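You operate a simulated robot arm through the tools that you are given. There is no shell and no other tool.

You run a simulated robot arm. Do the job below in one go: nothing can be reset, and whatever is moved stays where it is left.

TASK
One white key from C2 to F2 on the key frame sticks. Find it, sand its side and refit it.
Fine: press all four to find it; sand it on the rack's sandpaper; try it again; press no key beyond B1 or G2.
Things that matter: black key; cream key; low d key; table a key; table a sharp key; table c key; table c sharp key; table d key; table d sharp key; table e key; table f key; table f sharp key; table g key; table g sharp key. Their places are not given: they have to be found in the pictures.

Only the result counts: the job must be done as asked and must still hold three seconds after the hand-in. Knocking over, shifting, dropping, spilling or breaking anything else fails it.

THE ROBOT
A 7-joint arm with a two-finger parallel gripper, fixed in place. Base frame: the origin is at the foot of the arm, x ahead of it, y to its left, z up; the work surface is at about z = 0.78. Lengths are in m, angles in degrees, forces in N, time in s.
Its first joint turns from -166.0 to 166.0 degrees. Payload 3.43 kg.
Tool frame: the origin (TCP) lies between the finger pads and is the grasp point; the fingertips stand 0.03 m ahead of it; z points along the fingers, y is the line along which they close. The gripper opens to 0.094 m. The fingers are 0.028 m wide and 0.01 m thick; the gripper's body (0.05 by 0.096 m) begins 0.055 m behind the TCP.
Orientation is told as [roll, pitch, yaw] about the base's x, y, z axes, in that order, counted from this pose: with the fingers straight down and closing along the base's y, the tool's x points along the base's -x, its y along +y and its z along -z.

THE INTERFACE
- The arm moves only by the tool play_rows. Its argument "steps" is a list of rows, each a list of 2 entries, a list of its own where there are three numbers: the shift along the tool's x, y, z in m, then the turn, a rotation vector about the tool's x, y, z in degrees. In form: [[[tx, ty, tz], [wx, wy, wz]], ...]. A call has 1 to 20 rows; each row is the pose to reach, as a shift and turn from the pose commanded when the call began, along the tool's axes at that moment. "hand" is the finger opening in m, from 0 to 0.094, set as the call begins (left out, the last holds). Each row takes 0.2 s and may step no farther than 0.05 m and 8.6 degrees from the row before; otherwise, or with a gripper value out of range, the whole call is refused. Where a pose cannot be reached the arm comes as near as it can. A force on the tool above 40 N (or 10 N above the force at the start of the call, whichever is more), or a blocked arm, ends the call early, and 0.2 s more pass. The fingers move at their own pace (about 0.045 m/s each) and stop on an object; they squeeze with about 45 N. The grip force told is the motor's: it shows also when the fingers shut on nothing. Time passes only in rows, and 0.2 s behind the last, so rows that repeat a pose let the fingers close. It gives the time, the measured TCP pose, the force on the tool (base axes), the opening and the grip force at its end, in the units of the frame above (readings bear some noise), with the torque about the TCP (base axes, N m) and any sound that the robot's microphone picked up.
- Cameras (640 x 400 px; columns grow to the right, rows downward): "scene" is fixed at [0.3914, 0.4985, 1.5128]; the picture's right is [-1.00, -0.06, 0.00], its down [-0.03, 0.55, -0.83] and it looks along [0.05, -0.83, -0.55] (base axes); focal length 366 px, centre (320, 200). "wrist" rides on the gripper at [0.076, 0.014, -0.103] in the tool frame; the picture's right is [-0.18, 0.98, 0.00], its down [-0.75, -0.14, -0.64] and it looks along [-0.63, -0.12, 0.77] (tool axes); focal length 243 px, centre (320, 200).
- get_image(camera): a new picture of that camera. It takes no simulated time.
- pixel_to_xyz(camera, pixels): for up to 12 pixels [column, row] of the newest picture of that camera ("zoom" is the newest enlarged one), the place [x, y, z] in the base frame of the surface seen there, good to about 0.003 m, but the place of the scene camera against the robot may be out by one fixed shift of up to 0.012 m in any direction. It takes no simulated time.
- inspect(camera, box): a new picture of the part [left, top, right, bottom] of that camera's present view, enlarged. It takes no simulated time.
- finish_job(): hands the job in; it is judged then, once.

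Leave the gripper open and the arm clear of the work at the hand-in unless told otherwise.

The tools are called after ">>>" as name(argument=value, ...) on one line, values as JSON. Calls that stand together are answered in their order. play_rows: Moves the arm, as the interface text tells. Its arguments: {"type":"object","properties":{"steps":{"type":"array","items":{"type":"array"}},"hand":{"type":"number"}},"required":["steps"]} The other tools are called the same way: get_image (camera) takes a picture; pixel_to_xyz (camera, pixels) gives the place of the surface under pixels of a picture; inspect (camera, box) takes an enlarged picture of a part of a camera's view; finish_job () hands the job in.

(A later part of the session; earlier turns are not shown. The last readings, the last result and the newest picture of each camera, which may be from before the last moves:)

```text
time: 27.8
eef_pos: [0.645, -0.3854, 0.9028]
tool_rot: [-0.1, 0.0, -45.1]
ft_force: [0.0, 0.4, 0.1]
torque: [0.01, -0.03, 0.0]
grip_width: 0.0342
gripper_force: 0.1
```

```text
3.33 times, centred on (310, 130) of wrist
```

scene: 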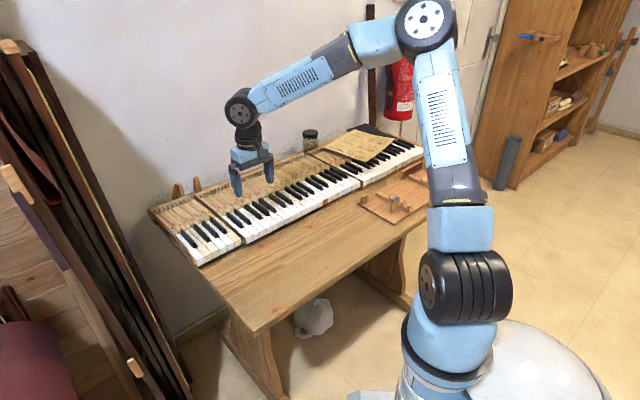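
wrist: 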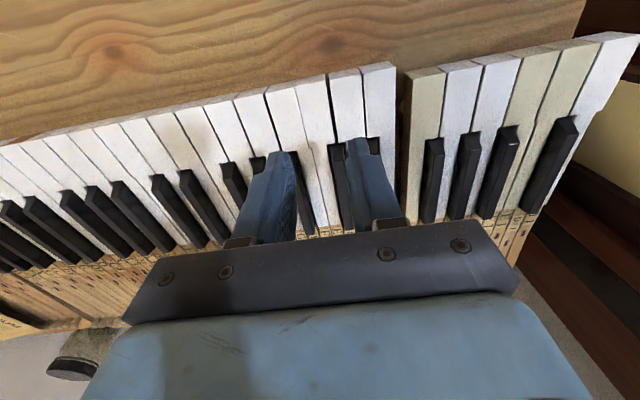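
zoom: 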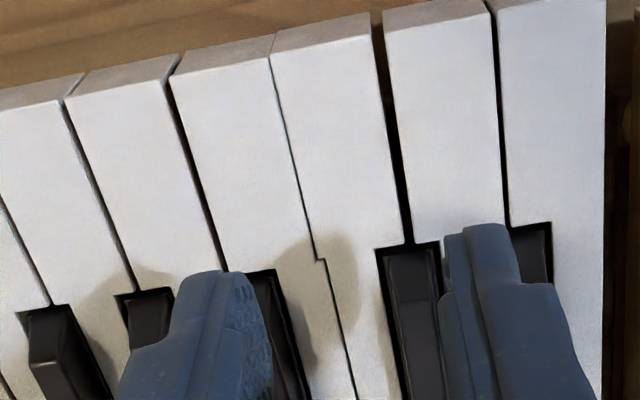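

E2 (zoom columns ~272–375 at the front) is level but tight against F2. I'll measure its edges for the grip.

>>> pixel_to_xyz(camera="zoom", pixels=[[277, 65], [366, 50], [392, 50], [304, 180], [392, 180], [410, 180], [296, 190], [210, 210], [225, 200], [312, 235], [402, 235], [335, 130]])

>>> pixel_to_xyz(camera="zoom", pixels=[[204, 275], [240, 280], [455, 235], [500, 228], [228, 272], [470, 230]])

```text
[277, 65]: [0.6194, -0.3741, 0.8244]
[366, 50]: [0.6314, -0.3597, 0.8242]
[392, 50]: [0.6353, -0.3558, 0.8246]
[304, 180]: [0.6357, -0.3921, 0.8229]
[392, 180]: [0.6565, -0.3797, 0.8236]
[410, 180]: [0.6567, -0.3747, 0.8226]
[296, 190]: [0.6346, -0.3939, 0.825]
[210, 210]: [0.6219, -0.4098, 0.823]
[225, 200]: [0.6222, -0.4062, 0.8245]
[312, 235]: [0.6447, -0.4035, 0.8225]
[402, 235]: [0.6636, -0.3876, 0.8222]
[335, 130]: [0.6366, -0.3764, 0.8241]
```

```text
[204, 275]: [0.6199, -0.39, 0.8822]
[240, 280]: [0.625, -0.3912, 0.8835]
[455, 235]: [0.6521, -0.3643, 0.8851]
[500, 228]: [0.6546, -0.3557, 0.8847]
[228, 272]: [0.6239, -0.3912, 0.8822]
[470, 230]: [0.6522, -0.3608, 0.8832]
```

E2's centre line is x+y ≈ 0.259, and the TCP at 0.2596 is centred. At s = 31 mm from the front the fingers clear the black keys. I'll lower so the two fingers push D2 and F2 down beside E2, to TCP z ≈ 0.846.

>>> play_rows(steps=[[[0, 0, 0.02], [0, 0, 0]], [[0, 0, 0.038], [0, 0, 0]], [[0, 0, 0.046], [0, 0, 0]], [[0, 0, 0.05], [0, 0, 0]], [[0, 0, 0.053], [0, 0, 0]], [[0, 0, 0.0555], [0, 0, 0]], [[0, 0, 0.0555], [0, 0, 0]]])

>>> inspect(camera="wrist", box=[220, 80, 400, 200])

>>> inspect(camera="scene", box=[220, 200, 280, 250])

```text
time: 29.4
eef_pos: [0.6466, -0.3848, 0.8477]
tool_rot: [-0.2, 0.1, -45.1]
ft_force: [-0.3, 0.3, 0.0]
torque: [-0.03, -0.04, -0.02]
grip_width: 0.0342
gripper_force: 0.1
```

```text
3.33 times, centred on (310, 140) of wrist
```

zoom: 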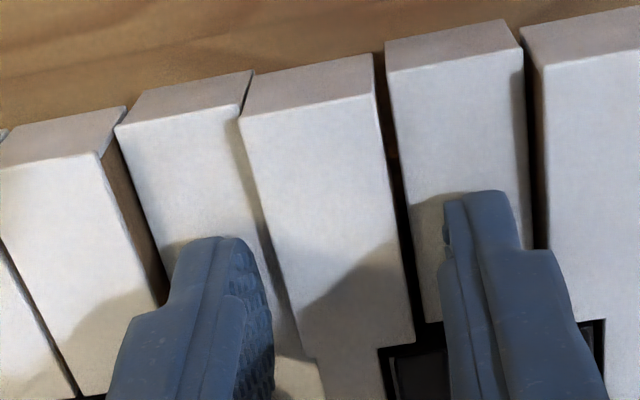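

```text
8.00 times, centred on (250, 225) of scene
```

zoom: 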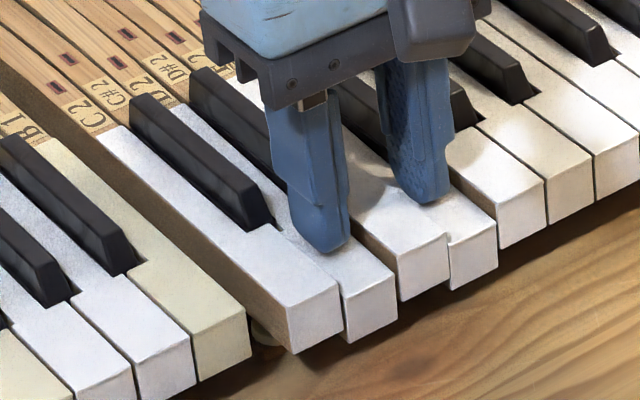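

D2 and F2 are down with E2 standing proud between the fingers. I'll go 2 mm lower, then close on E2's sides.

>>> play_rows(steps=[[[0, 0, 0.001], [0, 0, 0]], [[0, 0, 0.002], [0, 0, 0]], [[0, 0, 0.002], [0, 0, 0]]])

>>> play_rows(hand=0.0, steps=[[[0, 0, 0], [0, 0, 0]], [[0, 0, 0], [0, 0, 0]], [[0, 0, 0], [0, 0, 0]]])

>>> inspect(camera="wrist", box=[220, 80, 400, 200])

>>> inspect(camera="scene", box=[220, 200, 280, 250])

```text
time: 30.2
eef_pos: [0.6465, -0.384, 0.8459]
tool_rot: [0.1, -0.1, -45.0]
ft_force: [4.8, -2.6, 12.7]
torque: [-0.15, -0.31, 0.0]
grip_width: 0.0338
gripper_force: 0.0
```

```text
time: 31.0
eef_pos: [0.6447, -0.3831, 0.8468]
tool_rot: [-0.1, 0.0, -45.1]
ft_force: [0.5, -2.5, 22.3]
torque: [-0.53, -0.56, 0.1]
grip_width: 0.0216
gripper_force: 45.1
```

```text
3.33 times, centred on (310, 140) of wrist
```

zoom: 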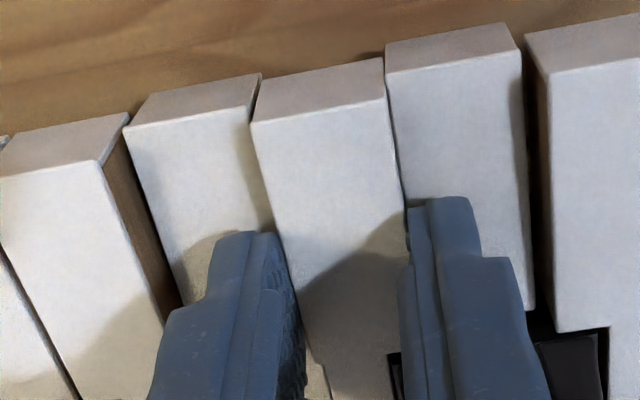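

```text
8.00 times, centred on (250, 225) of scene
```

zoom: 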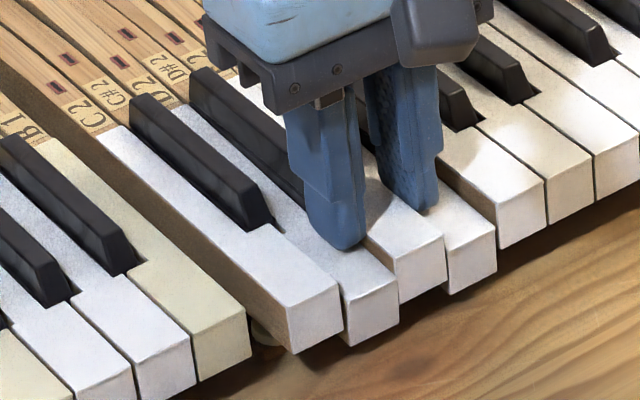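

E2 is gripped: opening 21.6 mm, squeeze 45 N. I'll lift slowly, 12 mm first, and look.

>>> play_rows(steps=[[[0, 0, -0.003], [0, 0, 0]], [[0, 0, -0.006], [0, 0, 0]], [[0, 0, -0.009], [0, 0, 0]], [[0, 0, -0.012], [0, 0, 0]], [[0, 0, -0.012], [0, 0, 0]]])

>>> inspect(camera="scene", box=[180, 170, 280, 250])

>>> inspect(camera="wrist", box=[220, 80, 400, 200])

```text
time: 32.2
eef_pos: [0.6463, -0.3845, 0.8562]
tool_rot: [-0.2, 0.0, -45.1]
ft_force: [-0.2, -0.2, -1.4]
torque: [0.12, 0.09, -0.02]
grip_width: 0.0217
gripper_force: 45.1
```

```text
5.00 times, centred on (230, 210) of scene
```

zoom: 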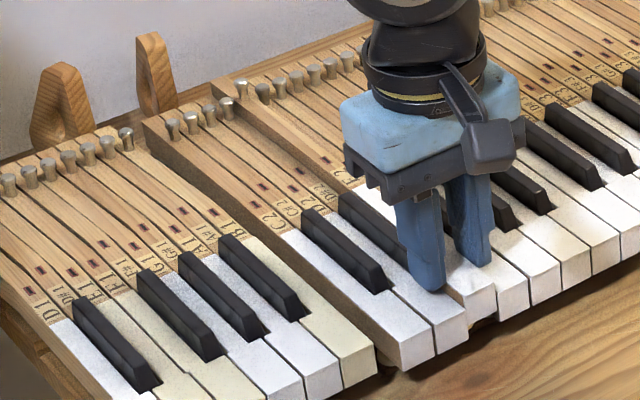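

```text
3.33 times, centred on (310, 140) of wrist
```

zoom: 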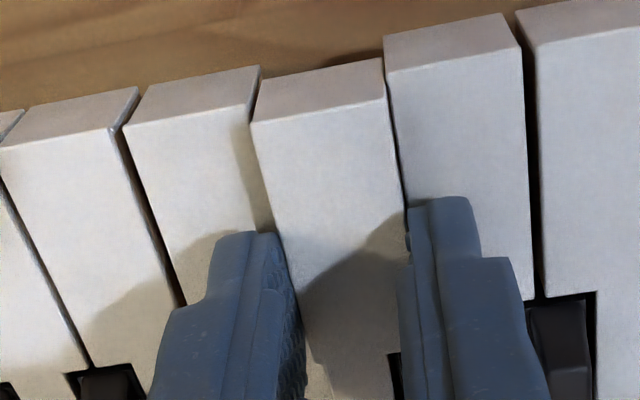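

E2 rises with the hand (about 1.4 N of weight). I'll continue up another 40 mm slowly.

>>> play_rows(steps=[[[0, 0, -0.004], [0, 0, 0]], [[0, 0, -0.008], [0, 0, 0]], [[0, 0, -0.012], [0, 0, 0]], [[0, 0, -0.016], [0, 0, 0]], [[0, 0, -0.02], [0, 0, 0]], [[0, 0, -0.025], [0, 0, 0]], [[0, 0, -0.03], [0, 0, 0]], [[0, 0, -0.035], [0, 0, 0]], [[0, 0, -0.04], [0, 0, 0]], [[0, 0, -0.04], [0, 0, 0]]])

>>> inspect(camera="scene", box=[180, 170, 280, 250])

>>> inspect(camera="wrist", box=[220, 60, 400, 220])

```text
time: 34.4
eef_pos: [0.6467, -0.383, 0.897]
tool_rot: [0.0, 0.1, -45.2]
ft_force: [0.3, 0.3, -0.1]
torque: [-0.01, 0.0, -0.02]
grip_width: 0.0002
gripper_force: 33.1
```

```text
5.00 times, centred on (230, 210) of scene
```

zoom: 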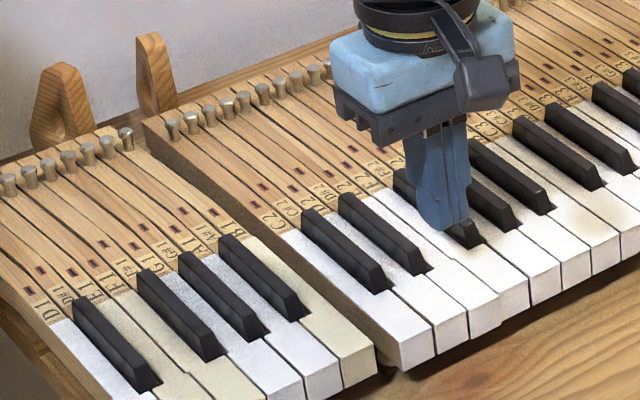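

```text
2.50 times, centred on (310, 140) of wrist
```

zoom: 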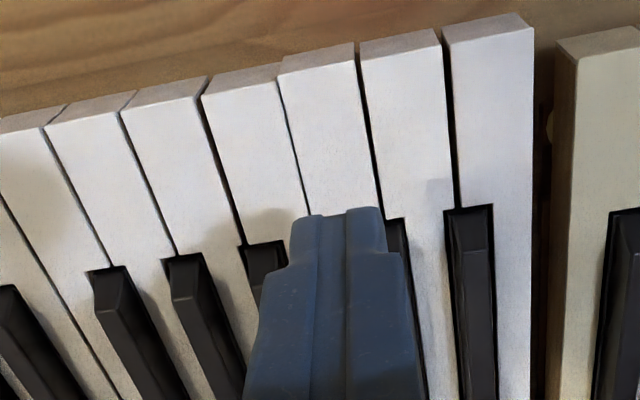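

The key slipped out of the fingers (opening 0) and dropped back into place. I'll check how E2 sits now.

>>> inspect(camera="scene", box=[230, 205, 280, 245])

>>> inspect(camera="scene", box=[190, 170, 260, 225])

>>> inspect(camera="wrist", box=[270, 60, 370, 140])

```text
10.00 times, centred on (255, 225) of scene
```

zoom: 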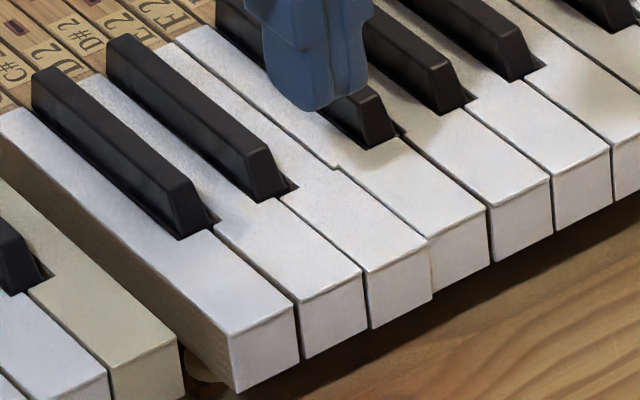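

```text
7.27 times, centred on (225, 198) of scene
```

zoom: 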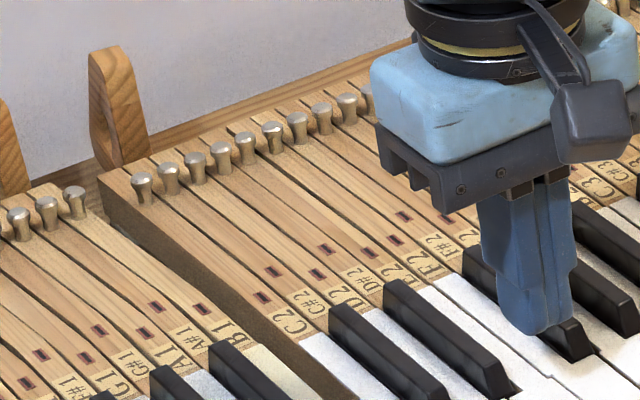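

```text
5.00 times, centred on (320, 100) of wrist
```

zoom: 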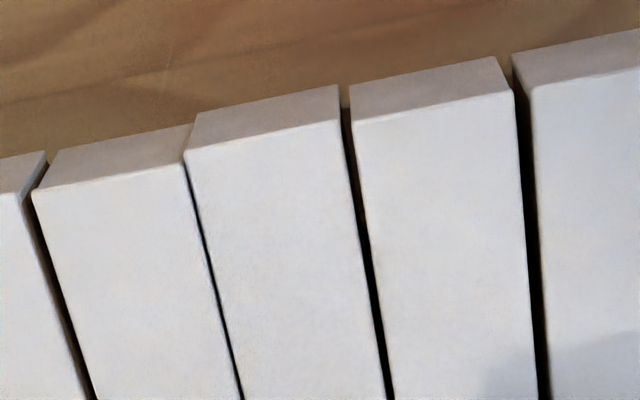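

E2 has settled back nearly flush. At 12 mm lift the load was 1.4 N with 0.15 N·m, so the key was hanging free then and slipped later. I'll regrip: open to 34 mm, shift 1.5 mm toward F2, and press down on D2 and F2 beside E2 again.

>>> play_rows(hand=0.034, steps=[[[0, -0.0015, 0], [0, 0, 0]], [[0, -0.0015, 0], [0, 0, 0]], [[0, -0.0015, 0.015], [0, 0, 0]], [[0, -0.0015, 0.032], [0, 0, 0]], [[0, -0.0015, 0.042], [0, 0, 0]], [[0, -0.0015, 0.047], [0, 0, 0]], [[0, -0.0015, 0.05], [0, 0, 0]], [[0, -0.0015, 0.052], [0, 0, 0]], [[0, -0.0015, 0.052], [0, 0, 0]]])

>>> inspect(camera="wrist", box=[220, 80, 400, 200])

```text
time: 36.4
eef_pos: [0.6436, -0.3848, 0.8461]
tool_rot: [-0.1, 0.0, -45.2]
ft_force: [-2.8, -0.1, 18.9]
torque: [-0.09, -0.12, -0.03]
grip_width: 0.0337
gripper_force: 0.1
```

```text
3.33 times, centred on (310, 140) of wrist
```

zoom: 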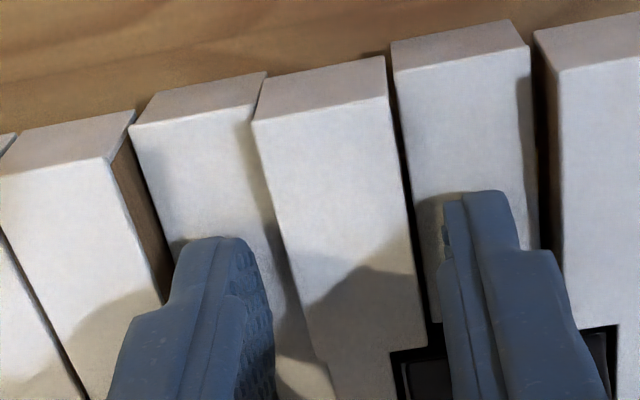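

D2 and F2 are bottomed (19 N) and E2 stands proud. I'll close firmly and wait, then lift in small monitored stages.

>>> play_rows(hand=0.0, steps=[[[0, 0, 0], [0, 0, 0]], [[0, 0, 0], [0, 0, 0]], [[0, 0, 0], [0, 0, 0]], [[0, 0, 0], [0, 0, 0]]])

>>> play_rows(steps=[[[0, 0, -0.004], [0, 0, 0]], [[0, 0, -0.008], [0, 0, 0]], [[0, 0, -0.012], [0, 0, 0]], [[0, 0, -0.012], [0, 0, 0]]])

>>> play_rows(steps=[[[0, 0, -0.003], [0, 0, 0]], [[0, 0, -0.006], [0, 0, 0]], [[0, 0, -0.006], [0, 0, 0]]])

>>> inspect(camera="scene", box=[190, 170, 290, 250])

>>> inspect(camera="wrist", box=[220, 80, 400, 200])

```text
time: 37.4
eef_pos: [0.6448, -0.3851, 0.846]
tool_rot: [0.0, -0.1, -45.0]
ft_force: [4.7, -1.2, 28.4]
torque: [-0.69, -0.83, 0.08]
grip_width: 0.0217
gripper_force: 45.4
```

```text
time: 38.4
eef_pos: [0.6438, -0.3853, 0.8553]
tool_rot: [-0.2, 0.1, -45.2]
ft_force: [10.0, -8.8, -4.8]
torque: [0.23, 0.22, 0.01]
grip_width: 0.0216
gripper_force: 45.0
```

```text
time: 39.2
eef_pos: [0.6454, -0.3846, 0.8629]
tool_rot: [-0.1, 0.1, -45.1]
ft_force: [-0.2, 0.3, -1.2]
torque: [0.12, 0.08, 0.03]
grip_width: 0.0216
gripper_force: 45.0
```

```text
5.00 times, centred on (240, 210) of scene
```

zoom: 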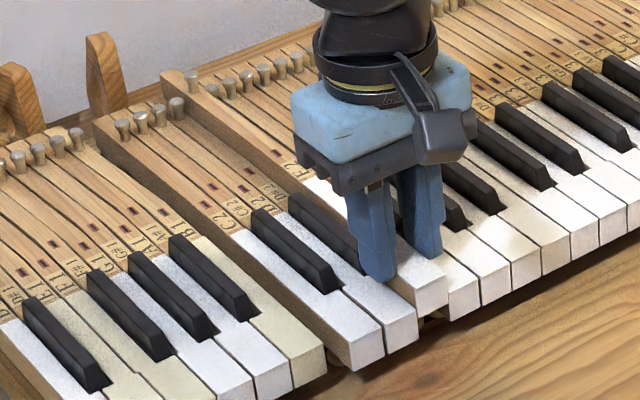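

```text
3.33 times, centred on (310, 140) of wrist
```

zoom: 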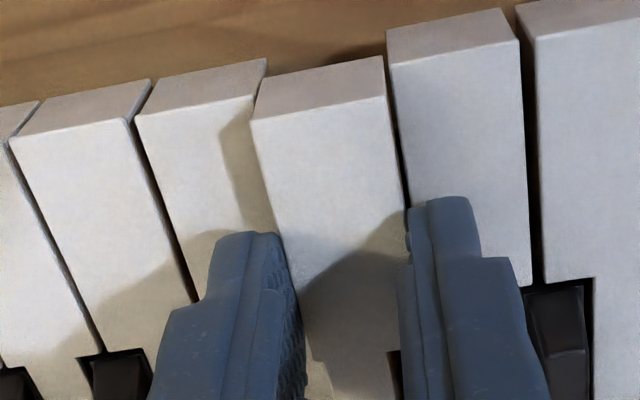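

The whole key, tail included, is now up about 17 mm with only its weight on the hand. I'll continue in small stages.

>>> play_rows(steps=[[[0, 0, -0.003], [0, 0, 0]], [[0, 0, -0.006], [0, 0, 0]], [[0, 0, -0.006], [0, 0, 0]]])

>>> play_rows(steps=[[[0, 0, -0.003], [0, 0, 0]], [[0, 0, -0.006], [0, 0, 0]], [[0, 0, -0.006], [0, 0, 0]]])

>>> inspect(camera="scene", box=[190, 170, 290, 250])

>>> inspect(camera="wrist", box=[220, 80, 400, 200])

```text
time: 40.0
eef_pos: [0.6454, -0.3854, 0.8691]
tool_rot: [-0.1, 0.1, -45.1]
ft_force: [-0.3, -0.1, -0.6]
torque: [0.08, 0.09, 0.0]
grip_width: 0.0218
gripper_force: 44.9
```

```text
time: 40.8
eef_pos: [0.6442, -0.384, 0.8753]
tool_rot: [-0.1, 0.1, -45.1]
ft_force: [0.1, -0.5, -0.3]
torque: [0.07, 0.13, -0.04]
grip_width: 0.0219
gripper_force: 45.5
```

```text
5.00 times, centred on (240, 210) of scene
```

zoom: 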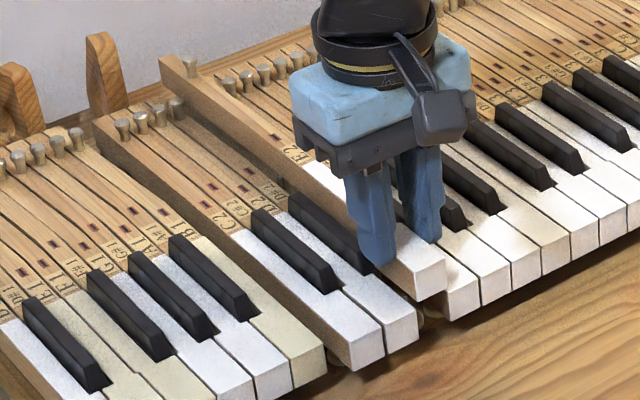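

```text
3.33 times, centred on (310, 140) of wrist
```

zoom: 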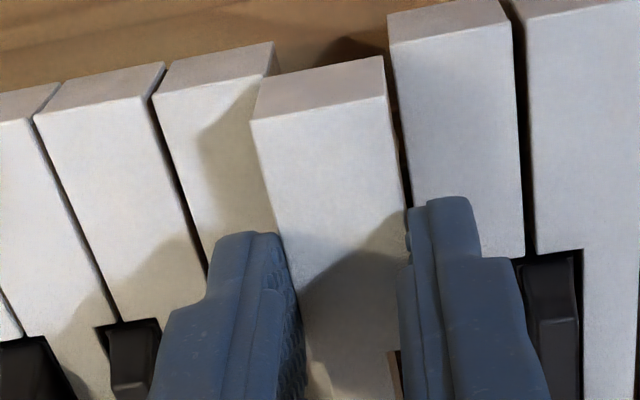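

The grip is steady: E2's front edge in the wrist view has not moved, and the key is up ~29 mm. I'll keep rising gently to about z = 0.93.

>>> play_rows(steps=[[[0, 0, -0.004], [0, 0, 0]], [[0, 0, -0.008], [0, 0, 0]], [[0, 0, -0.012], [0, 0, 0]], [[0, 0, -0.016], [0, 0, 0]], [[0, 0, -0.016], [0, 0, 0]]])

>>> play_rows(steps=[[[0, 0, -0.005], [0, 0, 0]], [[0, 0, -0.012], [0, 0, 0]], [[0, 0, -0.02], [0, 0, 0]], [[0, 0, -0.03], [0, 0, 0]], [[0, 0, -0.04], [0, 0, 0]], [[0, 0, -0.04], [0, 0, 0]]])

>>> get_image(camera="scene")

>>> get_image(camera="wrist")

```text
time: 42.0
eef_pos: [0.6458, -0.385, 0.8927]
tool_rot: [-0.2, 0.1, -45.1]
ft_force: [0.2, 0.0, 0.1]
torque: [0.09, 0.08, 0.02]
grip_width: 0.0217
gripper_force: 44.8
```

```text
time: 43.4
eef_pos: [0.6451, -0.3837, 0.9304]
tool_rot: [0.0, 0.1, -45.2]
ft_force: [0.0, 0.0, -0.4]
torque: [0.13, 0.12, 0.02]
grip_width: 0.0216
gripper_force: 44.7
```

```text
taken
```

scene: 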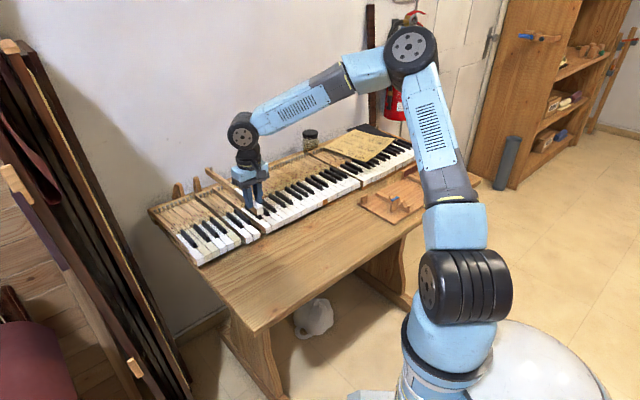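

```text
taken
```

wrist: 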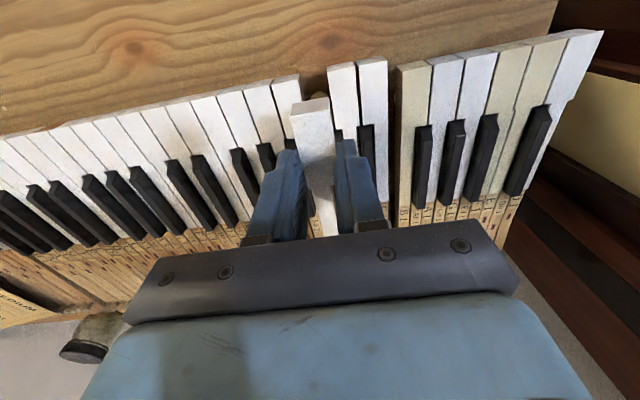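

E2 is out and firmly held. I'll look closely at the key, its sides and the empty slot.

>>> inspect(camera="scene", box=[190, 150, 290, 240])

>>> inspect(camera="wrist", box=[250, 70, 400, 190])

>>> inspect(camera="scene", box=[350, 150, 460, 230])

```text
4.44 times, centred on (240, 195) of scene
```

zoom: 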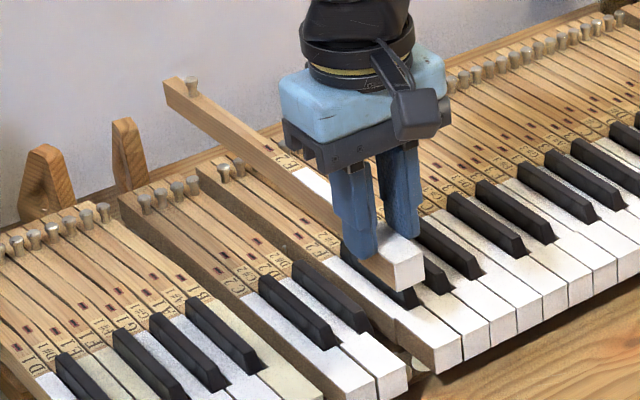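

```text
3.33 times, centred on (325, 130) of wrist
```

zoom: 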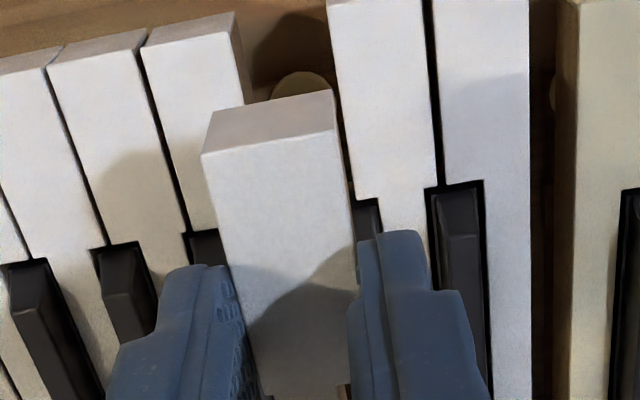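

```text
5.00 times, centred on (405, 190) of scene
```

zoom: 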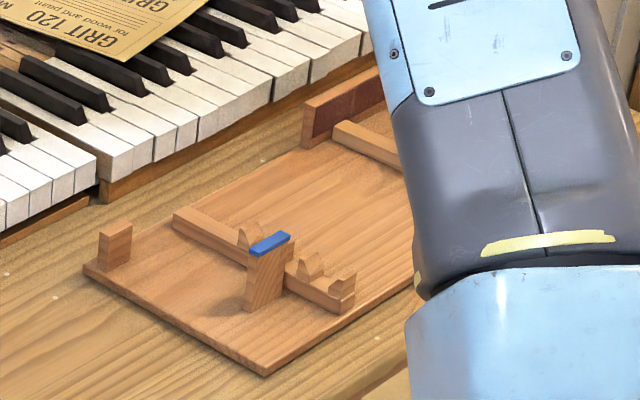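

The key sits level in the hand, and the empty slot shows the felt. Next I need a close look at the rack. I'll rise and travel to above the rack's front at about (0.21, −0.57, 1.05), keeping the same heading, with gentle steps.

>>> play_rows(steps=[[[0, 0, -0.012], [0, 0, 0]], [[0, 0, -0.03], [0, 0, 0]], [[0.005, -0.012, -0.05], [0, 0, 0]], [[0.015, -0.035, -0.065], [0, 0, 0]], [[0.03, -0.07, -0.08], [0, 0, 0]], [[0.045, -0.105, -0.095], [0, 0, 0]], [[0.06, -0.14, -0.105], [0, 0, 0]], [[0.075, -0.175, -0.115], [0, 0, 0]], [[0.09, -0.21, -0.12], [0, 0, 0]], [[0.105, -0.245, -0.12], [0, 0, 0]], [[0.12, -0.28, -0.12], [0, 0, 0]], [[0.135, -0.315, -0.12], [0, 0, 0]], [[0.15, -0.35, -0.12], [0, 0, 0]], [[0.163, -0.385, -0.12], [0, 0, 0]], [[0.172, -0.415, -0.12], [0, 0, 0]], [[0.178, -0.435, -0.12], [0, 0, 0]], [[0.178, -0.435, -0.12], [0, 0, 0]]])

>>> get_image(camera="wrist")

>>> get_image(camera="scene")

```text
time: 47.0
eef_pos: [0.2091, -0.5655, 1.0545]
tool_rot: [-0.2, 0.1, -45.2]
ft_force: [0.1, -0.3, -1.6]
torque: [0.15, 0.1, 0.01]
grip_width: 0.0215
gripper_force: 45.0
```

```text
taken
```

wrist: 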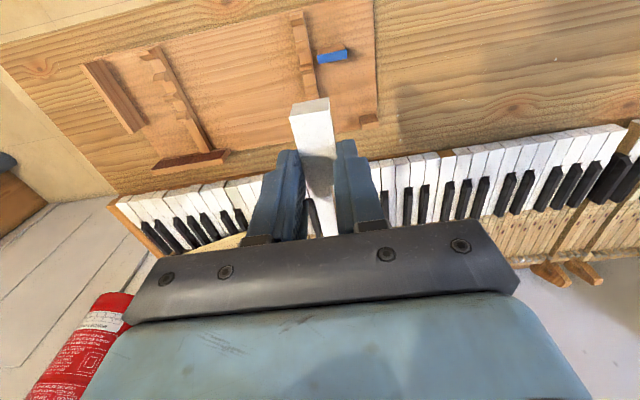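

```text
taken
```

scene: 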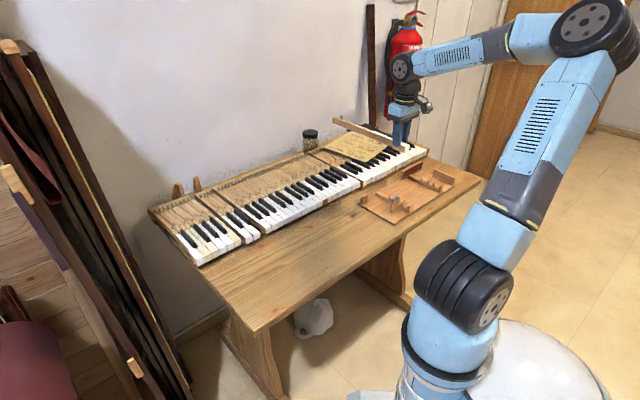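

The key is still held well. The rack now shows in the wrist view at upper left. I'll enlarge it.

>>> inspect(camera="wrist", box=[70, 0, 390, 190])

>>> inspect(camera="wrist", box=[70, 50, 250, 180])

>>> inspect(camera="wrist", box=[270, 0, 390, 140])

>>> inspect(camera="scene", box=[350, 150, 470, 230])

```text
2.00 times, centred on (230, 95) of wrist
```

zoom: 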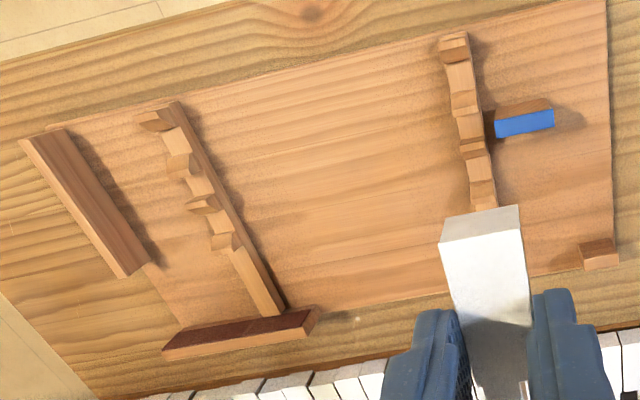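

```text
3.08 times, centred on (160, 115) of wrist
```

zoom: 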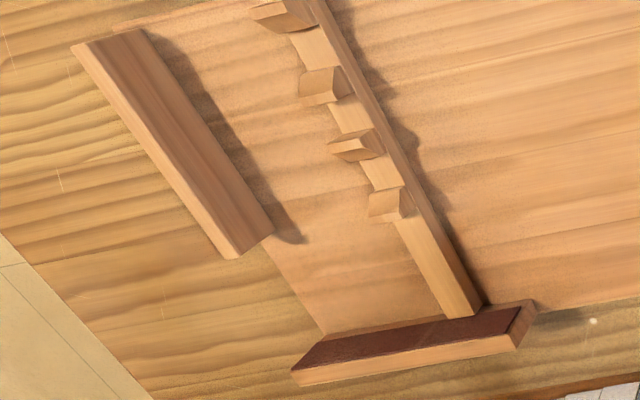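

```text
2.86 times, centred on (330, 70) of wrist
```

zoom: 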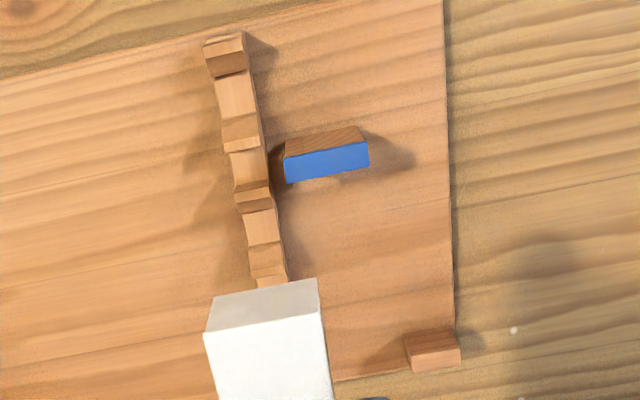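

```text
5.00 times, centred on (410, 190) of scene
```

zoom: 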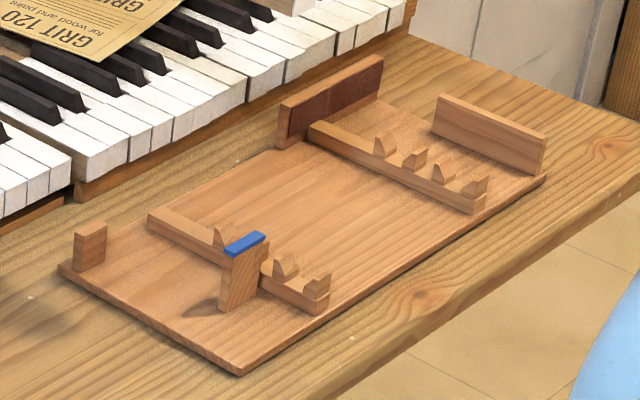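

The sandpaper (dark red) is on the player-facing side of the upright at the rack's back edge, with toothed rails in front of it and an end block at the treble side. I'll measure the sandpaper face, its top edge, the rails and the end block.

>>> inspect(camera="wrist", box=[70, 50, 250, 180])

>>> pixel_to_xyz(camera="zoom", pixels=[[305, 374], [510, 343], [330, 350], [510, 312], [310, 362], [510, 328], [420, 335], [415, 358], [530, 312], [455, 300], [395, 200], [225, 245]])

>>> pixel_to_xyz(camera="zoom", pixels=[[265, 235], [85, 50], [150, 35], [245, 250], [320, 330], [375, 250], [550, 280], [360, 145], [325, 85], [285, 15], [425, 250], [380, 175]])

>>> pixel_to_xyz(camera="wrist", pixels=[[369, 121], [362, 121], [376, 117], [330, 54], [345, 52], [305, 60], [298, 15], [301, 45], [306, 80], [313, 105], [325, 140], [345, 100]])

```text
3.08 times, centred on (160, 115) of wrist
```

zoom: 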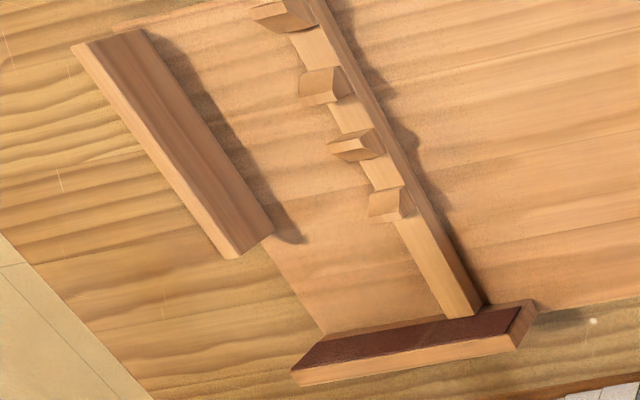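

```text
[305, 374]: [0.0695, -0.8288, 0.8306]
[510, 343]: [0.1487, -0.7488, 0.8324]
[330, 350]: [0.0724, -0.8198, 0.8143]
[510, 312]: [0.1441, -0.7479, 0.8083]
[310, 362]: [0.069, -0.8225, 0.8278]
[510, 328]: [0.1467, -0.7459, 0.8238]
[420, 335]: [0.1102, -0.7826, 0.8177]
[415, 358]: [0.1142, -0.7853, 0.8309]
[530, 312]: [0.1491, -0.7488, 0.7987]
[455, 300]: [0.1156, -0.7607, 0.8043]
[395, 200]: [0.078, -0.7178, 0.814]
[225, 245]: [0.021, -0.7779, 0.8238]
```

```text
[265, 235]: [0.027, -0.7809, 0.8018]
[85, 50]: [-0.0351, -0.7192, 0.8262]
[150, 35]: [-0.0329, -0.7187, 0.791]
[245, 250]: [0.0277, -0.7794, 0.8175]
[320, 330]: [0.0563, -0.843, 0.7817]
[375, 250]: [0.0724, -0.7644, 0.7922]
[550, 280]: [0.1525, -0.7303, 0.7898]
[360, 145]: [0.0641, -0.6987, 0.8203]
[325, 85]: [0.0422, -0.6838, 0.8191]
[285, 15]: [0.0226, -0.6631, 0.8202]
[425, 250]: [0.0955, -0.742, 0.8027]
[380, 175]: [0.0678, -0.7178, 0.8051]
```

```text
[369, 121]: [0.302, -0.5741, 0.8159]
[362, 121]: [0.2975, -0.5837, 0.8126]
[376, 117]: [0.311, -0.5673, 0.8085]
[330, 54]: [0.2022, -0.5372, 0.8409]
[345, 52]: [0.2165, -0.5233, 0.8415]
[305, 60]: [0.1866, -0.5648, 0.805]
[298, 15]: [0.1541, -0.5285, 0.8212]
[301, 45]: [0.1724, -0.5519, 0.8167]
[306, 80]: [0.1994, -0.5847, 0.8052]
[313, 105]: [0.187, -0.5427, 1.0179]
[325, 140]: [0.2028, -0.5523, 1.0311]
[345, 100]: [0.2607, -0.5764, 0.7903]
```

The sandpaper face is vertical at p = (x−y)/√2 ≈ 0.631. It spans q = −(x+y)/√2 from 0.415 to 0.54, with its top at z ≈ 0.831. Before deciding which side to sand, I'll look closely at the held key's visible side for rub marks.

>>> inspect(camera="scene", box=[325, 105, 425, 165])

>>> inspect(camera="scene", box=[375, 120, 425, 160])

>>> inspect(camera="wrist", box=[270, 80, 370, 240])

```text
6.40 times, centred on (375, 135) of scene
```

zoom: 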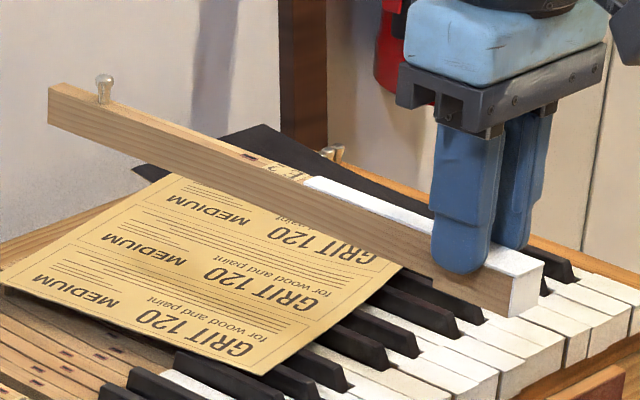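

```text
10.00 times, centred on (400, 140) of scene
```

zoom: 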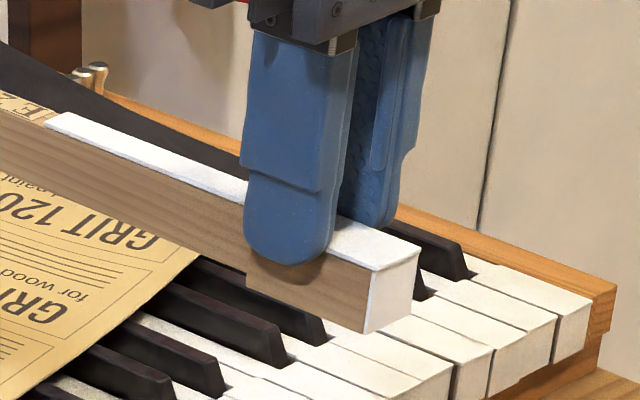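

```text
2.50 times, centred on (320, 160) of wrist
```

zoom: 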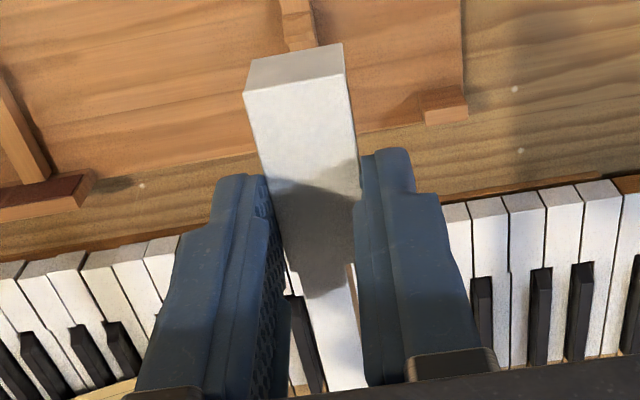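

The visible (bass) side of the key is clean wood. I want to see the other (treble) side, so I'd swing the tail toward −y and −x. First I'll check how near the wall and the extinguisher are.

>>> pixel_to_xyz(camera="scene", pixels=[[405, 75], [385, 85], [370, 90], [440, 90], [335, 120], [395, 148], [403, 150], [370, 138], [440, 140], [350, 126]])

```text
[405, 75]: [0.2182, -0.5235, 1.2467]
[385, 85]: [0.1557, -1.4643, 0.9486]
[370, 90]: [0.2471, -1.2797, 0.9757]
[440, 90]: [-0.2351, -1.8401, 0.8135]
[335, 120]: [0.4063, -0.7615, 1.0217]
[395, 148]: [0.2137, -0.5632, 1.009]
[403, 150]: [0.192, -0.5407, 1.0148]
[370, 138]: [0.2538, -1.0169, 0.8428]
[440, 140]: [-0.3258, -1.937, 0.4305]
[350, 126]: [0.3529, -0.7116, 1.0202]
```

Everything is beyond y = −1.27, so the swing is clear. I'll turn the tool by −90° (yaw −45° → −135°) in 7° steps so the treble side faces the scene camera.

>>> play_rows(steps=[[[0, 0, 0], [0, 0, 4]], [[0, 0, 0], [0, 0, 10]], [[0, 0, 0], [0, 0, 17]], [[0, 0, 0], [0, 0, 24]], [[0, 0, 0], [0, 0, 31]], [[0, 0, 0], [0, 0, 38]], [[0, 0, 0], [0, 0, 45]], [[0, 0, 0], [0, 0, 52]], [[0, 0, 0], [0, 0, 59]], [[0, 0, 0], [0, 0, 66]], [[0, 0, 0], [0, 0, 73]], [[0, 0, 0], [0, 0, 80]], [[0, 0, 0], [0, 0, 86]], [[0, 0, 0], [0, 0, 90]], [[0, 0, 0], [0, 0, 90]]])

>>> get_image(camera="scene")

>>> inspect(camera="scene", box=[370, 100, 490, 180])

>>> get_image(camera="wrist")

```text
time: 50.2
eef_pos: [0.2108, -0.5662, 1.0525]
tool_rot: [0.0, -0.1, -135.1]
ft_force: [0.8, -0.4, -1.0]
torque: [0.11, -0.08, 0.0]
grip_width: 0.0217
gripper_force: 45.0
```

```text
taken
```

scene: 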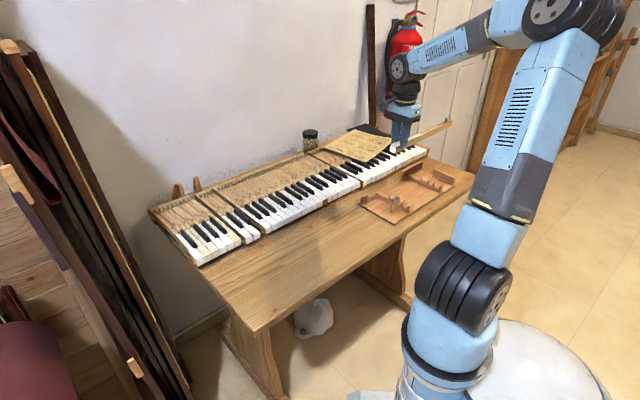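

```text
5.00 times, centred on (430, 140) of scene
```

zoom: 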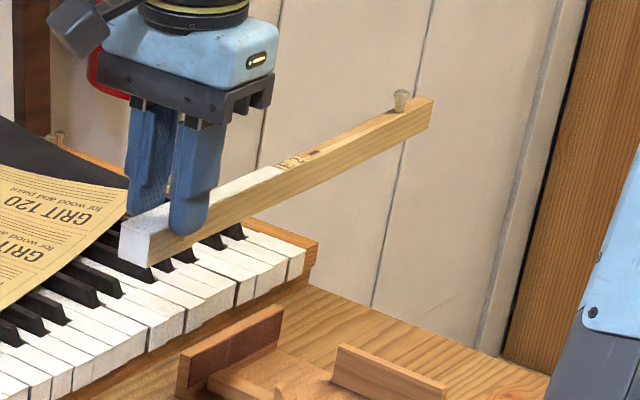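

```text
taken
```

wrist: 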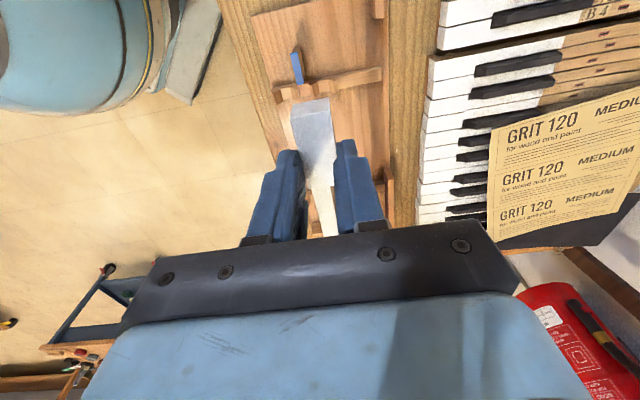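

Yaw −135° works. I'll zoom in on the treble side of the key.

>>> inspect(camera="scene", box=[385, 125, 435, 160])

>>> inspect(camera="scene", box=[410, 110, 465, 150])

>>> inspect(camera="wrist", box=[270, 80, 370, 240])

```text
11.43 times, centred on (410, 142) of scene
```

zoom: 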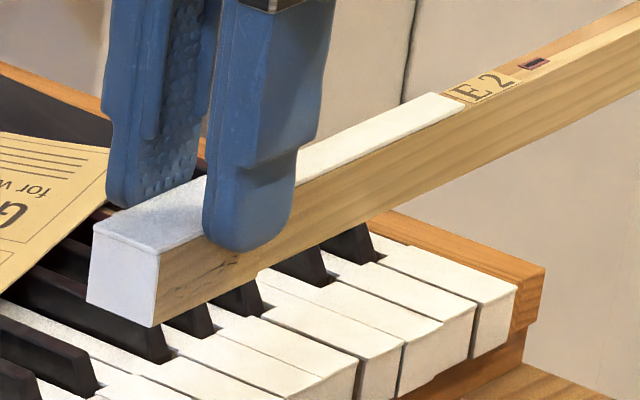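

```text
10.00 times, centred on (438, 130) of scene
```

zoom: 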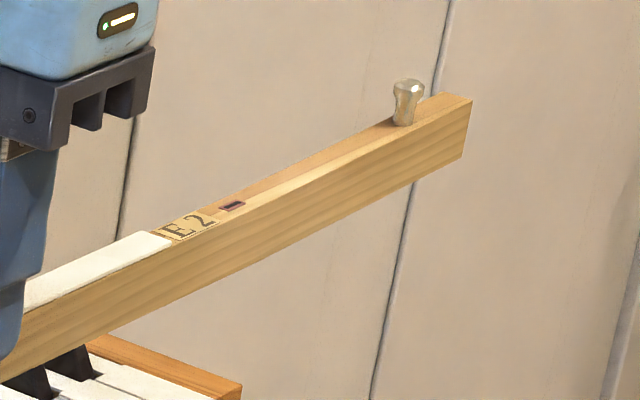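

```text
2.50 times, centred on (320, 160) of wrist
```

zoom: 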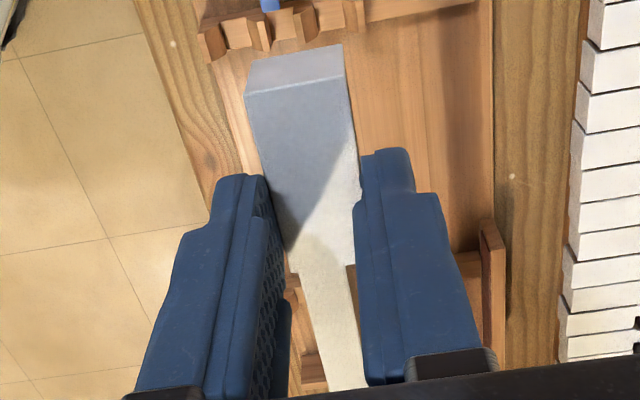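

There are dark rub marks on the treble side of the head at zoom (205–240, 265), just under the finger. I'll zoom in to confirm.

>>> inspect(camera="scene", box=[390, 138, 415, 158])

>>> pixel_to_xyz(camera="zoom", pixels=[[320, 200], [250, 200], [200, 200], [150, 200], [300, 250], [250, 300], [180, 270], [400, 200], [100, 200]])

```text
16.00 times, centred on (402, 148) of scene
```

zoom: 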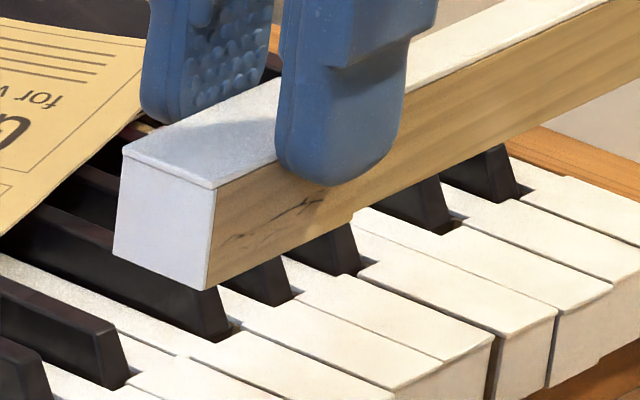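

```text
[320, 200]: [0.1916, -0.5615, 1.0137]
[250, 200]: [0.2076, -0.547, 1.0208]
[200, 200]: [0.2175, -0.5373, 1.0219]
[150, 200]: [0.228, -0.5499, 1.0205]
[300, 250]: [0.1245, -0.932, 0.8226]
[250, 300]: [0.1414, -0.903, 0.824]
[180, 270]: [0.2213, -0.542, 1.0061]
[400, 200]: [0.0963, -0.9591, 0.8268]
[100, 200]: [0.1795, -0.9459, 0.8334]
```

The treble side of the head does carry a dark rub streak, so that side gets sanded. I'll also check that the key is level in the hand by measuring points along its top edge.

>>> inspect(camera="scene", box=[385, 110, 465, 165])

>>> pixel_to_xyz(camera="zoom", pixels=[[565, 90], [500, 120], [400, 168], [320, 205], [250, 240], [80, 300], [560, 130], [400, 205], [320, 245], [90, 370], [60, 330], [505, 80]])

```text
7.27 times, centred on (425, 138) of scene
```

zoom: 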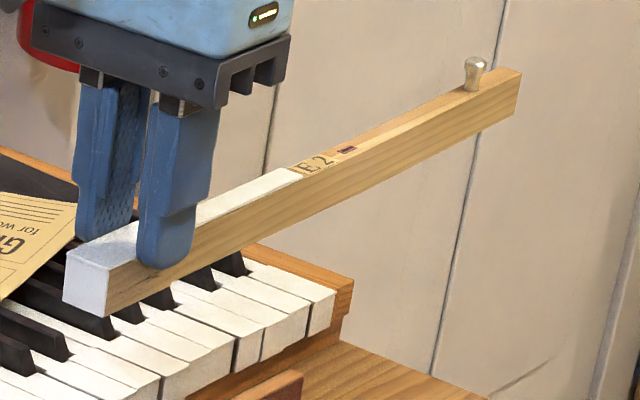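

```text
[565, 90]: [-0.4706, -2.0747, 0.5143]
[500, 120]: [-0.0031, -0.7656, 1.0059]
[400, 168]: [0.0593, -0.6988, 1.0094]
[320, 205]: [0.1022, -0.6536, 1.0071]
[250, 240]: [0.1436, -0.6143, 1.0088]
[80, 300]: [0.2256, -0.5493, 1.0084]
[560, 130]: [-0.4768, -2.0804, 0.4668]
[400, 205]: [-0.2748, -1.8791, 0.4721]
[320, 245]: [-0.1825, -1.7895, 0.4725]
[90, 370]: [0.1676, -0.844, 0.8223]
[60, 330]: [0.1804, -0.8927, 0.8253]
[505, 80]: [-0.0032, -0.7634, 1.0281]
```

The key is level: its bottom is about 45 mm below the TCP and its top about 22 mm below. To put the treble side against the sandpaper I need yaw +45°, with the tail toward the bass. I'll swing back the first 96° in place.

>>> play_rows(steps=[[[0, 0, 0], [0, 0, -4]], [[0, 0, 0], [0, 0, -10]], [[0, 0, 0], [0, 0, -17]], [[0, 0, 0], [0, 0, -25]], [[0, 0, 0], [0, 0, -33]], [[0, 0, 0], [0, 0, -41]], [[0, 0, 0], [0, 0, -49]], [[0, 0, 0], [0, 0, -57]], [[0, 0, 0], [0, 0, -65]], [[0, 0, 0], [0, 0, -73]], [[0, 0, 0], [0, 0, -81]], [[0, 0, 0], [0, 0, -88]], [[0, 0, 0], [0, 0, -93]], [[0, 0, 0], [0, 0, -96]], [[0, 0, 0], [0, 0, -96]]])

>>> play_rows(steps=[[[0, 0, 0], [0, 0, -4]], [[0, 0, 0], [0, 0, -10]], [[0, 0, 0], [0, 0, -17]], [[0, 0, 0], [0, 0, -25]], [[0, 0, 0], [0, 0, -33]], [[0, 0, 0], [0, 0, -41]], [[0, 0, 0], [0, 0, -49]], [[0, 0, 0], [0, 0, -57]], [[0, 0, 0], [0, 0, -65]], [[0, 0, 0], [0, 0, -72]], [[0, 0, 0], [0, 0, -78]], [[0, 0, 0], [0, 0, -82]], [[0, 0, 0], [0, 0, -84]], [[0, 0, 0], [0, 0, -84]]])

>>> get_image(camera="scene")

>>> get_image(camera="wrist")

```text
time: 53.4
eef_pos: [0.2096, -0.5664, 1.0532]
tool_rot: [0.0, 0.1, -39.1]
ft_force: [-0.6, 0.1, -0.6]
torque: [0.09, 0.16, 0.0]
grip_width: 0.0216
gripper_force: 45.7
```

```text
time: 56.4
eef_pos: [0.2109, -0.5665, 1.0521]
tool_rot: [0.1, 0.1, 45.0]
ft_force: [-0.3, 0.2, -0.9]
torque: [-0.12, 0.11, 0.0]
grip_width: 0.0216
gripper_force: 44.7
```

```text
taken
```

scene: 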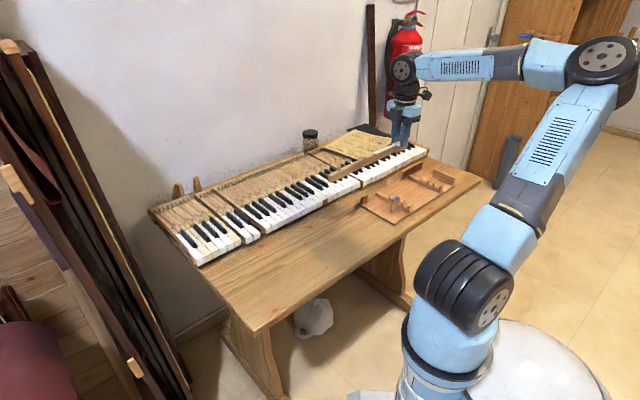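

```text
taken
```

wrist: 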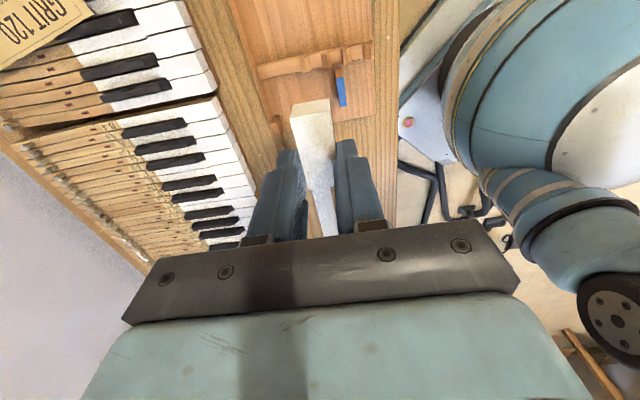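

Yaw +45° is reached: the key's tail points to the bass and the treble side faces the keyboard and sandpaper. I'll move to above the rack in front of the sandpaper (p = 0.600, q = 0.4725) at z = 0.95.

>>> play_rows(steps=[[[0.012, -0.003, 0.005], [0, 0, 0]], [[0.04, -0.01, 0.015], [0, 0, 0]], [[0.075, -0.018, 0.03], [0, 0, 0]], [[0.11, -0.026, 0.045], [0, 0, 0]], [[0.145, -0.034, 0.062], [0, 0, 0]], [[0.178, -0.041, 0.08], [0, 0, 0]], [[0.205, -0.047, 0.093], [0, 0, 0]], [[0.2211, -0.0503, 0.102], [0, 0, 0]], [[0.2211, -0.0503, 0.102], [0, 0, 0]]])

>>> get_image(camera="wrist")

>>> inspect(camera="scene", box=[350, 130, 470, 230])

```text
time: 58.4
eef_pos: [0.0897, -0.7567, 0.9508]
tool_rot: [0.1, 0.1, 44.9]
ft_force: [0.5, 1.0, -1.1]
torque: [-0.13, 0.11, -0.03]
grip_width: 0.0218
gripper_force: 44.7
```

```text
taken
```

wrist: 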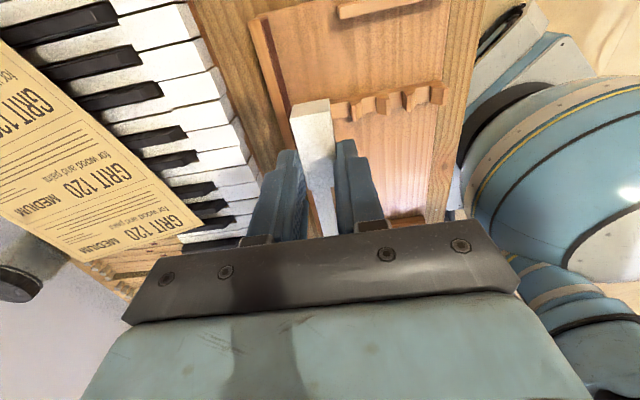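

```text
4.00 times, centred on (410, 180) of scene
```

zoom: 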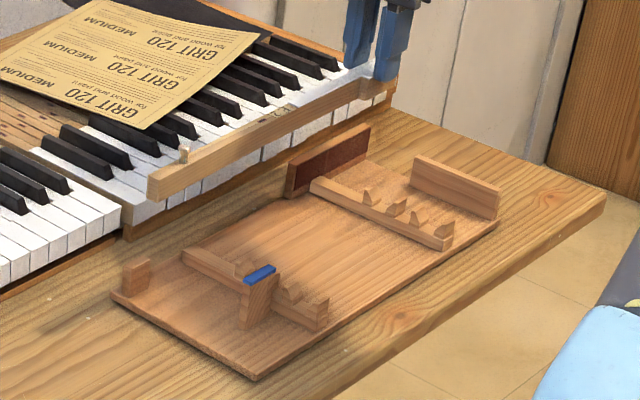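

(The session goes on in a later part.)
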